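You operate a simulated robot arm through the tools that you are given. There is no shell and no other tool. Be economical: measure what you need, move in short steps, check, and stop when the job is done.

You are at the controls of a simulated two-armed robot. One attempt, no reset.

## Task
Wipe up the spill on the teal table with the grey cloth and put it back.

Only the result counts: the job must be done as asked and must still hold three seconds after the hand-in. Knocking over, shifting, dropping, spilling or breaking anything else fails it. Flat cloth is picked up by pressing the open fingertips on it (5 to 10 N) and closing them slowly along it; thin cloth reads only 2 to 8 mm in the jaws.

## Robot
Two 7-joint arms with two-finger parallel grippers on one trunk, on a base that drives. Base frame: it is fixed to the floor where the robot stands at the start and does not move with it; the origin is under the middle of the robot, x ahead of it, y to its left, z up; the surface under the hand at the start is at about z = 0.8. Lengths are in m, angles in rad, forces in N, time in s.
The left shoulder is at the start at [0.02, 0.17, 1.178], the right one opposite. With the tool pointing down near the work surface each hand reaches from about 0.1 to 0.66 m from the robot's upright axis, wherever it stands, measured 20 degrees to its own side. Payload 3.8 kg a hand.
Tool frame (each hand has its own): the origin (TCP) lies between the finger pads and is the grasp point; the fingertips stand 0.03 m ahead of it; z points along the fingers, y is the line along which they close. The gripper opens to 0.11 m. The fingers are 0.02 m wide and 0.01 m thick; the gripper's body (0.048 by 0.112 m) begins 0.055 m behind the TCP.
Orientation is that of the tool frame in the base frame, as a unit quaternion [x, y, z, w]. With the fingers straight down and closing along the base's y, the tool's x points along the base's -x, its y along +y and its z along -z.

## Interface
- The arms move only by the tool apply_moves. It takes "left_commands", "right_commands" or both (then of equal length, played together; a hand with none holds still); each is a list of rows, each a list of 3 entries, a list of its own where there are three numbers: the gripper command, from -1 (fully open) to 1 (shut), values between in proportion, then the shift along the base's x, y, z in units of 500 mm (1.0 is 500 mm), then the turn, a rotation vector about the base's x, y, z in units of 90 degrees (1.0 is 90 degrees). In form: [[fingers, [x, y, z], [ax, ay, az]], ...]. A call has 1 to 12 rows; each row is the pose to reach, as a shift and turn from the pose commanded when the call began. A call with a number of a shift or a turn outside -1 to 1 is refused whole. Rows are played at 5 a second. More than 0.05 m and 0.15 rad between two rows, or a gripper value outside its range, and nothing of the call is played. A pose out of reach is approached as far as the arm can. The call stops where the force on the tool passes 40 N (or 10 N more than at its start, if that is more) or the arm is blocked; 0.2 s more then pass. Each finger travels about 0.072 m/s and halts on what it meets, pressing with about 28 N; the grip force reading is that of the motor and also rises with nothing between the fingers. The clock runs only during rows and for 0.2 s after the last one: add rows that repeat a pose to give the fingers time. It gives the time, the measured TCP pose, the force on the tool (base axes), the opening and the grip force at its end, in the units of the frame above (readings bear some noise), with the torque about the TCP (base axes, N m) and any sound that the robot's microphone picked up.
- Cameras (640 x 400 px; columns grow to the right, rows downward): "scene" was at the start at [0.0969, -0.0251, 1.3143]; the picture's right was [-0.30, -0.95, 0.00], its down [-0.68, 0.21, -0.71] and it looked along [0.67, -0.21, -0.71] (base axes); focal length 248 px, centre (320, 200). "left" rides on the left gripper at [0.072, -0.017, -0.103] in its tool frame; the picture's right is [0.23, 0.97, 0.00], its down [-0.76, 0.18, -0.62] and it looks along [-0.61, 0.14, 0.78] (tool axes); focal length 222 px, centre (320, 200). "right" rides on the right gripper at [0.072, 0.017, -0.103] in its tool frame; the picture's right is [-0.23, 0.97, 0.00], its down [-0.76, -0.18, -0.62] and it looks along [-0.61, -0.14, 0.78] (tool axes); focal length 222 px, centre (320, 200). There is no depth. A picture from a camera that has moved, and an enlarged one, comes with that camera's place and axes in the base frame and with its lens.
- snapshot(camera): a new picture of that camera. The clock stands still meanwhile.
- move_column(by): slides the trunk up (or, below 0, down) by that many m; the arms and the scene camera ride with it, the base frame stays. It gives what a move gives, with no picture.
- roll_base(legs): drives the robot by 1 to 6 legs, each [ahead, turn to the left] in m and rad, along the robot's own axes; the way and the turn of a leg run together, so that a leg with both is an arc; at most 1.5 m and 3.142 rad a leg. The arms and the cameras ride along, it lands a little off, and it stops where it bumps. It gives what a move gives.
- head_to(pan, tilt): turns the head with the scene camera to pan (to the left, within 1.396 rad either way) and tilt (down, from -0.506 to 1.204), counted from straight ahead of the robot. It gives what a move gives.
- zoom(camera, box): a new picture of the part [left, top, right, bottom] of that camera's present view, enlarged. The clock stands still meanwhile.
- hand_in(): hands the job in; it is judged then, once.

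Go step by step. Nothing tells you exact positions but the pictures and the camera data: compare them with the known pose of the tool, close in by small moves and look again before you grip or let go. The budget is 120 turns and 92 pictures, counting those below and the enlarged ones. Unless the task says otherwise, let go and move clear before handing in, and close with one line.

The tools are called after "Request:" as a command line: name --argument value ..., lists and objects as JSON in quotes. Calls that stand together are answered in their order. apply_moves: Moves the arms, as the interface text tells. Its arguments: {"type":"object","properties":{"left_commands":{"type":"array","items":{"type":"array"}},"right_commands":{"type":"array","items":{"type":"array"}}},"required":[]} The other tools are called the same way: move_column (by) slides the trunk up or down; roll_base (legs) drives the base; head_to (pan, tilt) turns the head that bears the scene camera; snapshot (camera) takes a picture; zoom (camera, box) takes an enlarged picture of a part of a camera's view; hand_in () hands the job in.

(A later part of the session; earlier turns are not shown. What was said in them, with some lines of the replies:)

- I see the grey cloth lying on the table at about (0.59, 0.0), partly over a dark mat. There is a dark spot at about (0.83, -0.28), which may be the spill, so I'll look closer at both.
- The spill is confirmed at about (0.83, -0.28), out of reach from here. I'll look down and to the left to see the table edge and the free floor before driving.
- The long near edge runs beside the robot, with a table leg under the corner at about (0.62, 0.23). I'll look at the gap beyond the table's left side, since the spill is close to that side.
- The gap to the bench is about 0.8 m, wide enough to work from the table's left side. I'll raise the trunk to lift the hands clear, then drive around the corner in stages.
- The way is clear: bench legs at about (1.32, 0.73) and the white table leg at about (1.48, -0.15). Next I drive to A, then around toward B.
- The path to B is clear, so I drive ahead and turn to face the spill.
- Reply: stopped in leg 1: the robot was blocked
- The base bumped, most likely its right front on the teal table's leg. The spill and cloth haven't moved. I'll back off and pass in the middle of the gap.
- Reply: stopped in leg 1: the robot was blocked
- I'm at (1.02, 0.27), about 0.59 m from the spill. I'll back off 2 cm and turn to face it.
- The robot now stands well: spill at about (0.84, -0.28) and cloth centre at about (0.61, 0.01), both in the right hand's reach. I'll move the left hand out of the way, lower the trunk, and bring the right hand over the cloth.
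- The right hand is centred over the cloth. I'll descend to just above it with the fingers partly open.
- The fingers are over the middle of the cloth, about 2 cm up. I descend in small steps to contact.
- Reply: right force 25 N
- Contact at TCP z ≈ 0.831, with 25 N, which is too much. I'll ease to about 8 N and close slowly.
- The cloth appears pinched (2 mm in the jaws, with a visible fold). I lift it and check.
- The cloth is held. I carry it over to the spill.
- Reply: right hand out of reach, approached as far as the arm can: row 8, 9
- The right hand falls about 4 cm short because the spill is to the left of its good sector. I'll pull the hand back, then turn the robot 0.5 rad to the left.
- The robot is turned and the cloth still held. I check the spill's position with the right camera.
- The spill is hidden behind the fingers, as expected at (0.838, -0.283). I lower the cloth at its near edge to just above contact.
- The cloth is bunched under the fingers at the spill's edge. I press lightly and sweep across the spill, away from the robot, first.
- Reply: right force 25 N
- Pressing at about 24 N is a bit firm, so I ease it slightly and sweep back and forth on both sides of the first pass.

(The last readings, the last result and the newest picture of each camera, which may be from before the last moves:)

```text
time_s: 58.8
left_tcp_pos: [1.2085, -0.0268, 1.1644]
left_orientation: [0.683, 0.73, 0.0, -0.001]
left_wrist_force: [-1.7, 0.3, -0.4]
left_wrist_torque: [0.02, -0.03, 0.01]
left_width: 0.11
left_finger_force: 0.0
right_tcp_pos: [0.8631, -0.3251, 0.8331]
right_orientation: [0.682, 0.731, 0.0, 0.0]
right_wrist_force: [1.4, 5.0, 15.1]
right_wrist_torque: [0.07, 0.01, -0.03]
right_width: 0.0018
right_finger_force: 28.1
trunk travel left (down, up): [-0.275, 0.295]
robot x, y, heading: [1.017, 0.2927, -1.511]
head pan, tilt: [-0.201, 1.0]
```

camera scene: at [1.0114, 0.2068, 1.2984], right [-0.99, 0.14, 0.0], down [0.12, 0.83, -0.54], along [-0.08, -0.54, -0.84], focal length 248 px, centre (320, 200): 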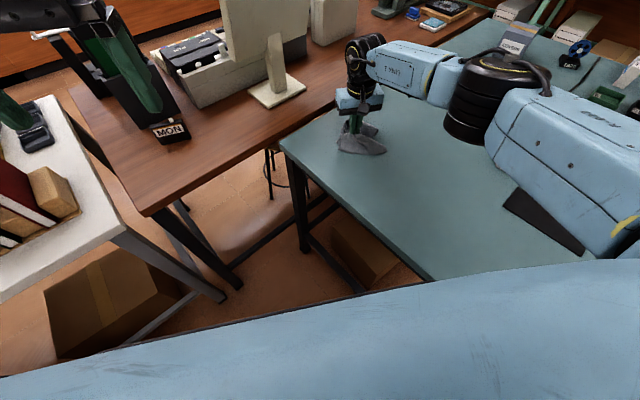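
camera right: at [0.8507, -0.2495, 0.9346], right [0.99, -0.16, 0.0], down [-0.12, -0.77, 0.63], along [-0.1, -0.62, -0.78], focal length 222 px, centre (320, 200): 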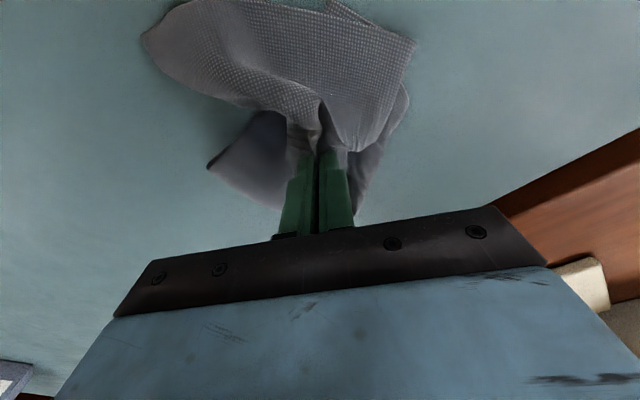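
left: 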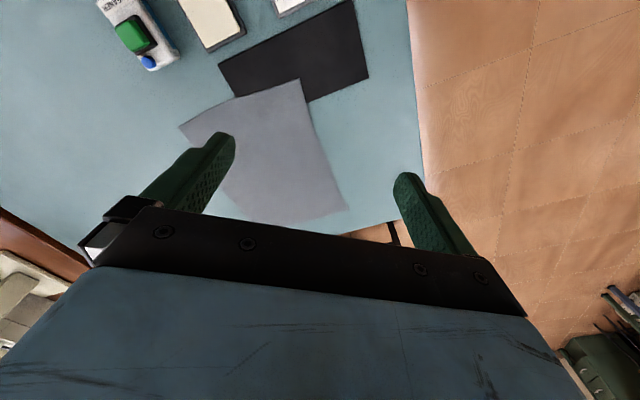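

Force is now about 15 N. I go back through the middle, then lift and pull aside to look at the result.

Request:
apply_moves --right_commands '[[1.0, [-0.05, 0, 0], [0, 0, 0]], [1.0, [-0.05, 0.05, 0], [0, 0, 0]], [1.0, [-0.05, 0.1, 0], [0, 0, 0]], [1.0, [-0.05, 0.15, 0], [0, 0, 0]], [1.0, [-0.05, 0.19, 0], [0, 0, 0]], [1.0, [-0.05, 0.19, 0.08], [0, 0, 0]], [1.0, [-0.05, 0.19, 0.16], [0, 0, 0]], [1.0, [-0.1, 0.26, 0.2], [0, 0, 0]], [1.0, [-0.15, 0.32, 0.22], [0, 0, 0]], [1.0, [-0.19, 0.36, 0.24], [0, 0, 0]], [1.0, [-0.19, 0.36, 0.24], [0, 0, 0]]]'

Request:
snapshot --camera "scene"

Request:
snapshot --camera "right"

```text
time_s: 61.1
left_tcp_pos: [1.2071, -0.0292, 1.163]
left_orientation: [0.685, 0.729, 0.001, -0.001]
left_wrist_force: [0.2, 0.0, 0.3]
left_wrist_torque: [0.0, 0.0, -0.01]
left_width: 0.1098
left_finger_force: 0.1
right_tcp_pos: [0.7695, -0.1456, 0.9553]
right_orientation: [0.682, 0.731, 0.001, 0.0]
right_wrist_force: [-0.7, -0.4, -0.6]
right_wrist_torque: [0.07, -0.01, -0.04]
right_width: 0.0022
right_finger_force: 27.6
trunk travel left (down, up): [-0.275, 0.295]
robot x, y, heading: [1.0183, 0.2959, -1.511]
head pan, tilt: [-0.201, 1.0]
```

```text
62 pictures are left
camera scene: at [1.0108, 0.2036, 1.2981], right [-0.99, 0.14, 0.0], down [0.12, 0.83, -0.54], along [-0.08, -0.53, -0.84], focal length 248 px, centre (320, 200)
```

scene: 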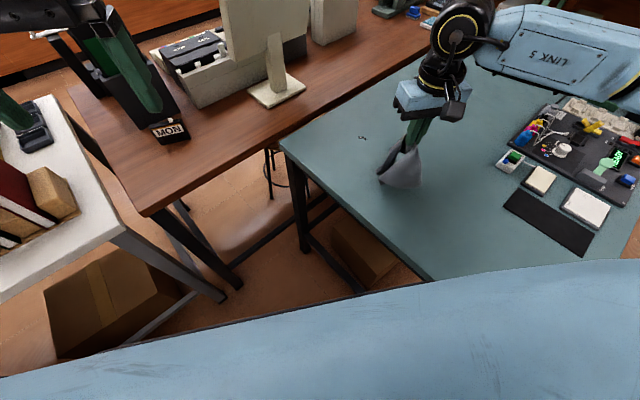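

```text
61 pictures are left
camera right: at [0.7817, -0.0718, 1.0568], right [0.99, -0.16, 0.0], down [-0.13, -0.77, 0.62], along [-0.1, -0.61, -0.78], focal length 222 px, centre (320, 200)
```

right: 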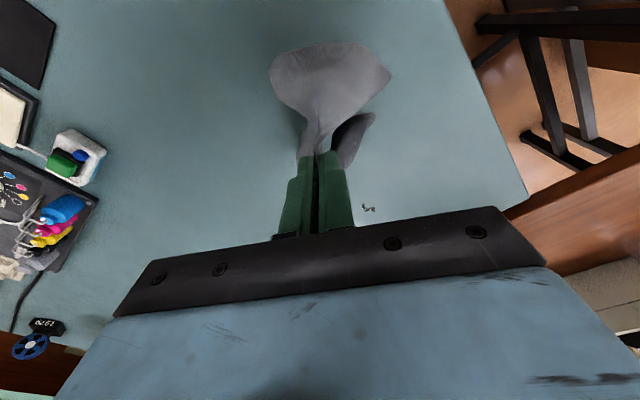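

Most of it is gone, with a little residue left. I'll zoom in to locate it.

Request:
zoom --camera "scene" --box '[330, 115, 394, 155]'

```text
10.00 times, centred on (362, 135) of scene
camera zoom: at [1.0108, 0.2036, 1.2981], right [-0.99, 0.14, 0.0], down [0.12, 0.83, -0.54], along [-0.08, -0.53, -0.84], focal length 2476 px, centre (-100, 850)
```

zoom: 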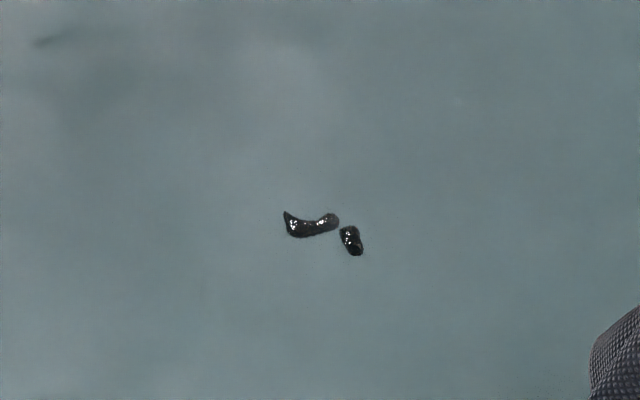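

Two small streaks remain at about x 0.80–0.825, y -0.30. I go back and sweep exactly there.

Request:
apply_moves --right_commands '[[1.0, [0.02, -0.07, -0.06], [0, 0, 0]], [1.0, [0.04, -0.14, -0.12], [0, 0, 0]], [1.0, [0.05, -0.2, -0.18], [0, 0, 0]], [1.0, [0.05, -0.22, -0.24], [0, 0, 0]], [1.0, [0.05, -0.27, -0.241], [0, 0, 0]], [1.0, [0.05, -0.32, -0.241], [0, 0, 0]], [1.0, [0.05, -0.38, -0.241], [0, 0, 0]], [1.0, [0.09, -0.38, -0.241], [0, 0, 0]], [1.0, [0.09, -0.33, -0.241], [0, 0, 0]], [1.0, [0.09, -0.28, -0.241], [0, 0, 0]], [1.0, [0.09, -0.23, -0.241], [0, 0, 0]]]'

Request:
apply_moves --right_commands '[[1.0, [0.04, 0, 0], [0, 0, 0]], [1.0, [0.04, -0.05, 0], [0, 0, 0]], [1.0, [0.04, -0.1, 0], [0, 0, 0]], [1.0, [0.04, -0.15, 0], [0, 0, 0]], [1.0, [-0.01, -0.13, 0], [0, 0, 0]], [1.0, [-0.06, -0.13, 0], [0, 0, 0]], [1.0, [-0.06, -0.11, 0], [0, 0, 0]], [1.0, [-0.01, -0.11, 0], [0, 0, 0]], [1.0, [0.04, -0.11, 0], [0, 0, 0]], [1.0, [0.04, -0.07, 0], [0, 0, 0]], [1.0, [-0.01, -0.07, 0], [0, 0, 0]], [1.0, [-0.06, -0.07, 0], [0, 0, 0]]]'

Request:
apply_moves --right_commands '[[1.0, [0, 0.02, 0.08], [0, 0, 0]], [1.0, [0, 0.05, 0.16], [0, 0, 0]], [1.0, [0, 0.12, 0.24], [0, 0, 0]], [1.0, [-0.04, 0.19, 0.28], [0, 0, 0]], [1.0, [-0.08, 0.26, 0.3], [0, 0, 0]], [1.0, [-0.08, 0.26, 0.3], [0, 0, 0]]]'

Request:
snapshot --camera "scene"

Request:
zoom --camera "scene" --box '[310, 95, 438, 175]'

```text
time_s: 63.5
left_tcp_pos: [1.2069, -0.0265, 1.1646]
left_orientation: [0.684, 0.73, -0.001, 0.0]
left_wrist_force: [0.3, -0.1, -1.2]
left_wrist_torque: [0.0, -0.04, -0.01]
left_width: 0.11
left_finger_force: 0.0
right_tcp_pos: [0.8128, -0.2616, 0.8318]
right_orientation: [0.683, 0.73, -0.002, 0.003]
right_wrist_force: [-1.2, -6.9, 24.4]
right_wrist_torque: [-0.15, 0.02, 0.0]
right_width: 0.0021
right_finger_force: 28.7
trunk travel left (down, up): [-0.275, 0.295]
robot x, y, heading: [1.0207, 0.2973, -1.511]
head pan, tilt: [-0.201, 1.0]
```

```text
time_s: 66.2
left_tcp_pos: [1.2078, -0.0278, 1.1648]
left_orientation: [0.684, 0.73, -0.001, -0.001]
left_wrist_force: [-0.2, 0.0, -0.2]
left_wrist_torque: [0.0, 0.0, 0.0]
left_width: 0.1101
left_finger_force: 0.0
right_tcp_pos: [0.7815, -0.2951, 0.8325]
right_orientation: [0.682, 0.731, -0.001, 0.002]
right_wrist_force: [2.8, -1.1, 10.6]
right_wrist_torque: [-0.04, -0.14, -0.01]
right_width: 0.0019
right_finger_force: 27.8
trunk travel left (down, up): [-0.275, 0.295]
robot x, y, heading: [1.0187, 0.2954, -1.513]
head pan, tilt: [-0.201, 1.0]
```

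```text
refused: row 3 steps farther than a row can; nothing moved
```

```text
59 pictures are left
camera scene: at [1.0108, 0.205, 1.2983], right [-0.99, 0.14, 0.0], down [0.12, 0.83, -0.54], along [-0.08, -0.54, -0.84], focal length 248 px, centre (320, 200)
```

scene: 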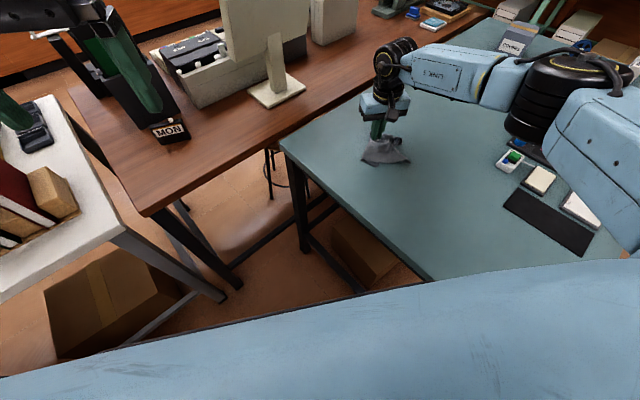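

```text
5.00 times, centred on (374, 135) of scene
camera zoom: at [1.0108, 0.205, 1.2983], right [-0.99, 0.14, 0.0], down [0.12, 0.83, -0.54], along [-0.08, -0.54, -0.84], focal length 1238 px, centre (50, 525)
```

zoom: 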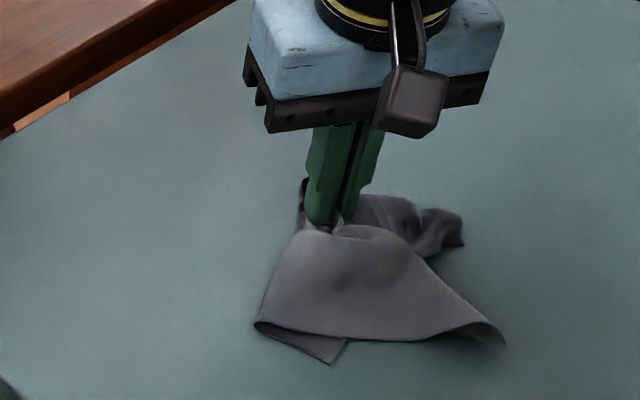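

The last move was refused because one step was too long. I lift and pull aside with smaller steps.

Request:
apply_moves --right_commands '[[1.0, [0, 0.01, 0.06], [0, 0, 0]], [1.0, [0, 0.04, 0.12], [0, 0, 0]], [1.0, [-0.01, 0.08, 0.18], [0, 0, 0]], [1.0, [-0.03, 0.13, 0.23], [0, 0, 0]], [1.0, [-0.06, 0.18, 0.27], [0, 0, 0]], [1.0, [-0.09, 0.25, 0.3], [0, 0, 0]], [1.0, [-0.12, 0.32, 0.3], [0, 0, 0]], [1.0, [-0.12, 0.32, 0.3], [0, 0, 0]]]'

Request:
zoom --camera "scene" --box '[310, 95, 438, 175]'

Request:
snapshot --camera "right"

```text
time_s: 68.0
left_tcp_pos: [1.209, -0.0296, 1.162]
left_orientation: [0.684, 0.73, 0.0, -0.002]
left_wrist_force: [0.9, -0.5, -0.6]
left_wrist_torque: [0.01, 0.0, 0.02]
left_width: 0.1098
left_finger_force: 0.1
right_tcp_pos: [0.7267, -0.1317, 0.9818]
right_orientation: [0.683, 0.731, 0.001, 0.0]
right_wrist_force: [-0.5, -0.1, -1.2]
right_wrist_torque: [0.0, 0.01, 0.0]
right_width: 0.0019
right_finger_force: 28.2
trunk travel left (down, up): [-0.275, 0.295]
robot x, y, heading: [1.0222, 0.2941, -1.518]
head pan, tilt: [-0.201, 1.0]
```

```text
5.00 times, centred on (374, 135) of scene
camera zoom: at [1.0109, 0.2034, 1.2981], right [-0.99, 0.14, 0.0], down [0.12, 0.83, -0.54], along [-0.08, -0.53, -0.84], focal length 1238 px, centre (50, 525)
```

zoom: 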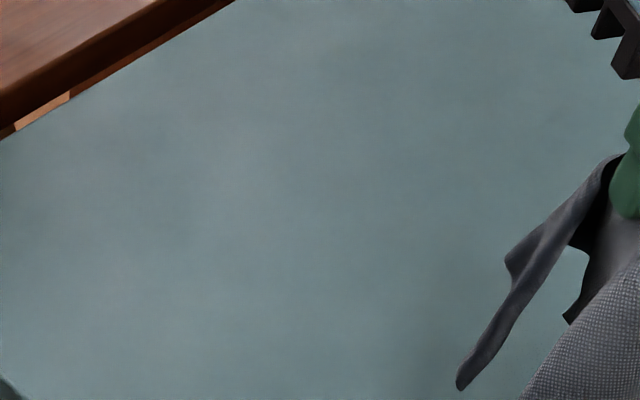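

```text
56 pictures are left
camera right: at [0.739, -0.0585, 1.0836], right [0.99, -0.16, 0.0], down [-0.13, -0.77, 0.62], along [-0.1, -0.61, -0.78], focal length 222 px, centre (320, 200)
```

right: 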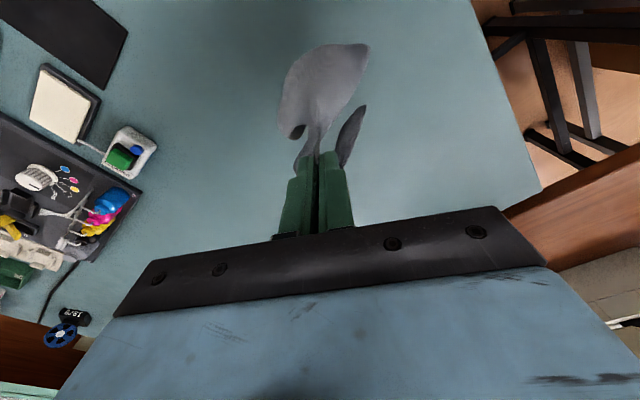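

The spill is completely gone. I turn the robot back by 0.5 rad so the cloth returns at its original angle, then carry it to its place.

Request:
roll_base --legs '[[0, -0.5]]'

Request:
snapshot --camera "scene"

```text
time_s: 69.8
left_tcp_pos: [1.027, -0.0786, 1.1627]
left_orientation: [0.845, 0.535, 0.001, 0.0]
left_wrist_force: [-0.1, -0.3, 0.3]
left_wrist_torque: [0.02, 0.02, -0.01]
left_width: 0.1101
left_finger_force: 0.1
right_tcp_pos: [0.5555, 0.0642, 0.9815]
right_orientation: [0.844, 0.536, 0.0, 0.0]
right_wrist_force: [0.4, -0.3, -0.3]
right_wrist_torque: [0.0, 0.0, -0.01]
right_width: 0.0021
right_finger_force: 28.0
trunk travel left (down, up): [-0.275, 0.295]
robot x, y, heading: [1.023, 0.2924, -2.02]
head pan, tilt: [-0.201, 1.0]
```

```text
55 pictures are left
camera scene: at [0.9676, 0.2196, 1.2981], right [-0.8, 0.6, 0.0], down [0.51, 0.67, -0.54], along [-0.33, -0.43, -0.84], focal length 248 px, centre (320, 200)
```

scene: 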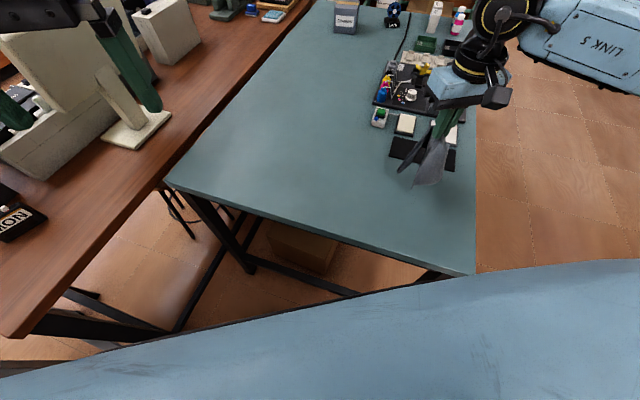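

The table is clean. I move the cloth above its original centre and lower it to just above the surface.

Request:
apply_moves --right_commands '[[1.0, [0.06, -0.056, 0], [0, 0, 0]], [1.0, [0.123, -0.112, 0], [0, 0, 0]], [1.0, [0.123, -0.112, 0], [0, 0, 0]], [1.0, [0.123, -0.112, -0.04], [0, 0, 0]], [1.0, [0.123, -0.112, -0.08], [0, 0, 0]], [1.0, [0.123, -0.112, -0.12], [0, 0, 0]], [1.0, [0.123, -0.112, -0.16], [0, 0, 0]], [1.0, [0.123, -0.112, -0.2], [0, 0, 0]], [1.0, [0.123, -0.112, -0.24], [0, 0, 0]], [1.0, [0.123, -0.112, -0.28], [0, 0, 0]], [1.0, [0.123, -0.112, -0.292], [0, 0, 0]]]'

Request:
snapshot --camera "right"

Request:
zoom --camera "scene" --box '[310, 95, 502, 255]'

```text
time_s: 72.2
left_tcp_pos: [1.027, -0.0789, 1.1638]
left_orientation: [0.845, 0.535, 0.0, -0.001]
left_wrist_force: [-1.1, 0.9, -0.5]
left_wrist_torque: [0.01, 0.02, 0.0]
left_width: 0.11
left_finger_force: 0.0
right_tcp_pos: [0.6184, 0.0084, 0.8345]
right_orientation: [0.844, 0.536, 0.0, 0.0]
right_wrist_force: [-0.9, 0.0, 5.2]
right_wrist_torque: [0.0, 0.0, 0.04]
right_width: 0.0023
right_finger_force: 27.7
trunk travel left (down, up): [-0.275, 0.295]
robot x, y, heading: [1.0217, 0.2935, -2.015]
head pan, tilt: [-0.201, 1.0]
```

```text
54 pictures are left
camera right: at [0.6648, 0.0671, 0.9367], right [0.78, -0.62, 0.0], down [-0.48, -0.61, 0.62], along [-0.39, -0.49, -0.78], focal length 222 px, centre (320, 200)
```

right: 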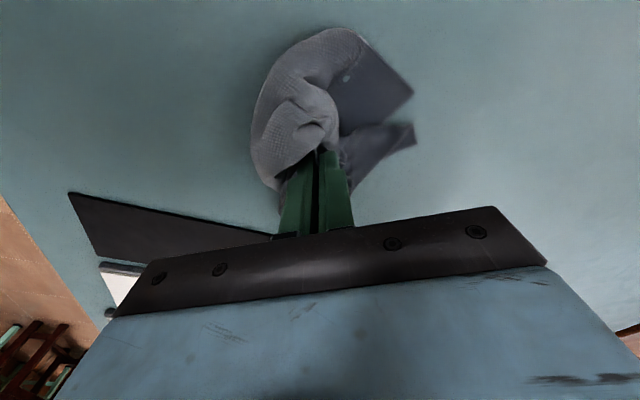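

```text
2.50 times, centred on (406, 175) of scene
camera zoom: at [0.9682, 0.2196, 1.2982], right [-0.8, 0.6, 0.0], down [0.51, 0.67, -0.54], along [-0.33, -0.43, -0.84], focal length 619 px, centre (105, 262)
```

zoom: 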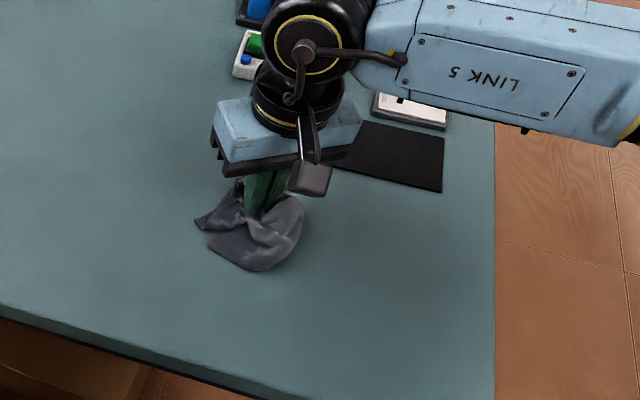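

The cloth sits at its original centre but bunched up. I let go, lift clear, and look at how it settles.

Request:
apply_moves --right_commands '[[0.8, [0, 0, 0.002], [0, 0, 0]], [0.6, [0, 0, 0.002], [0, 0, 0]], [0.4, [0, 0, 0.004], [0, 0, 0]], [0.2, [0, 0, 0.004], [0, 0, 0]], [0.2, [0, 0, 0.03], [0, 0, 0]], [0.2, [0, 0, 0.08], [0, 0, 0]], [0.2, [0, 0, 0.16], [0, 0, 0]], [0.2, [0, 0, 0.24], [0, 0, 0]], [0.2, [0, 0, 0.32], [0, 0, 0]], [0.2, [0, 0, 0.32], [0, 0, 0]]]'

Request:
snapshot --camera "right"

Request:
zoom --camera "scene" --box '[310, 95, 502, 255]'

```text
time_s: 74.4
left_tcp_pos: [1.0274, -0.0791, 1.1634]
left_orientation: [0.845, 0.535, 0.0, -0.001]
left_wrist_force: [-0.4, 0.0, 0.0]
left_wrist_torque: [0.01, -0.05, 0.02]
left_width: 0.1101
left_finger_force: 0.1
right_tcp_pos: [0.6162, 0.0105, 0.9982]
right_orientation: [0.844, 0.536, -0.001, 0.0]
right_wrist_force: [1.0, 1.1, -0.1]
right_wrist_torque: [0.0, 0.01, -0.02]
right_width: 0.0439
right_finger_force: 0.1
trunk travel left (down, up): [-0.275, 0.295]
robot x, y, heading: [1.0185, 0.2975, -2.019]
head pan, tilt: [-0.201, 1.0]
```

```text
52 pictures are left
camera right: at [0.6633, 0.0691, 1.0998], right [0.78, -0.62, 0.0], down [-0.49, -0.61, 0.62], along [-0.39, -0.49, -0.78], focal length 222 px, centre (320, 200)
```

right: 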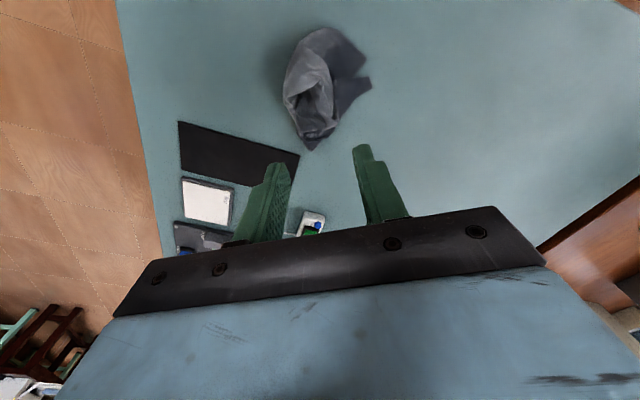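

```text
2.50 times, centred on (406, 175) of scene
camera zoom: at [0.9677, 0.2195, 1.2981], right [-0.8, 0.6, 0.0], down [0.51, 0.67, -0.54], along [-0.33, -0.43, -0.84], focal length 619 px, centre (105, 262)
```

zoom: 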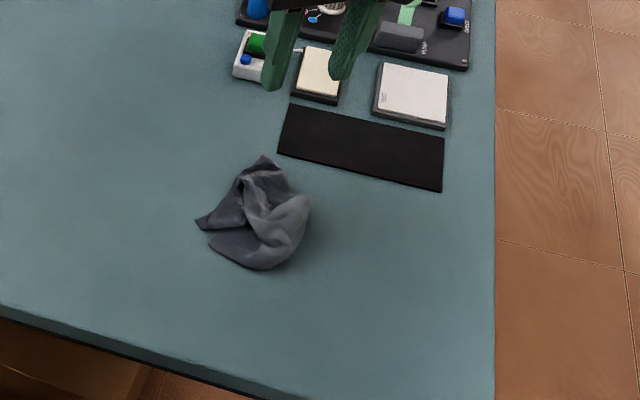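

The cloth is released within about 1–2 cm of where it lay, touching nothing else. I take one last close look at the spill area for droplets.

Request:
zoom --camera "scene" --box '[190, 90, 350, 190]'

Request:
snapshot --camera "scene"

```text
4.00 times, centred on (270, 140) of scene
camera zoom: at [0.9677, 0.2195, 1.2981], right [-0.8, 0.6, 0.0], down [0.51, 0.67, -0.54], along [-0.33, -0.43, -0.84], focal length 990 px, centre (520, 440)
```

zoom: 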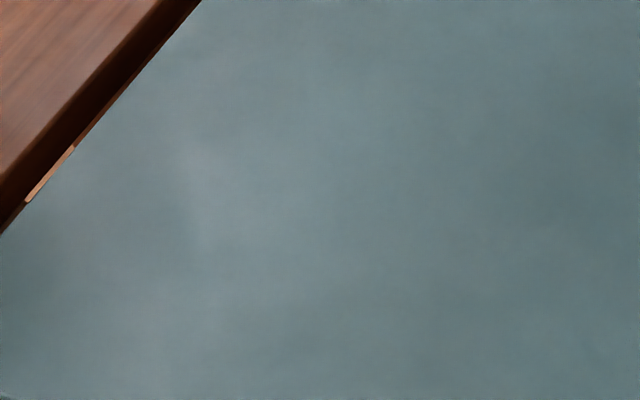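

```text
49 pictures are left
camera scene: at [0.9677, 0.2195, 1.2981], right [-0.8, 0.6, 0.0], down [0.51, 0.67, -0.54], along [-0.33, -0.43, -0.84], focal length 248 px, centre (320, 200)
```

scene: 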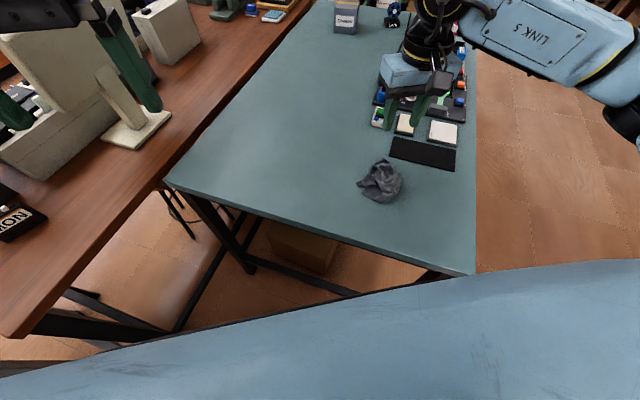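

The table is clean, the cloth is back at its original spot, and the hand is clear of it. I'm handing in.

Request:
hand_in

```text
The job is handed in.
```

I wiped up the spill on the teal table and put the grey cloth back within about 2 cm of where it lay; it is crumpled there rather than spread flat. The base bumped something twice on the way round, probably the table, but nothing in the pictures looked shifted.
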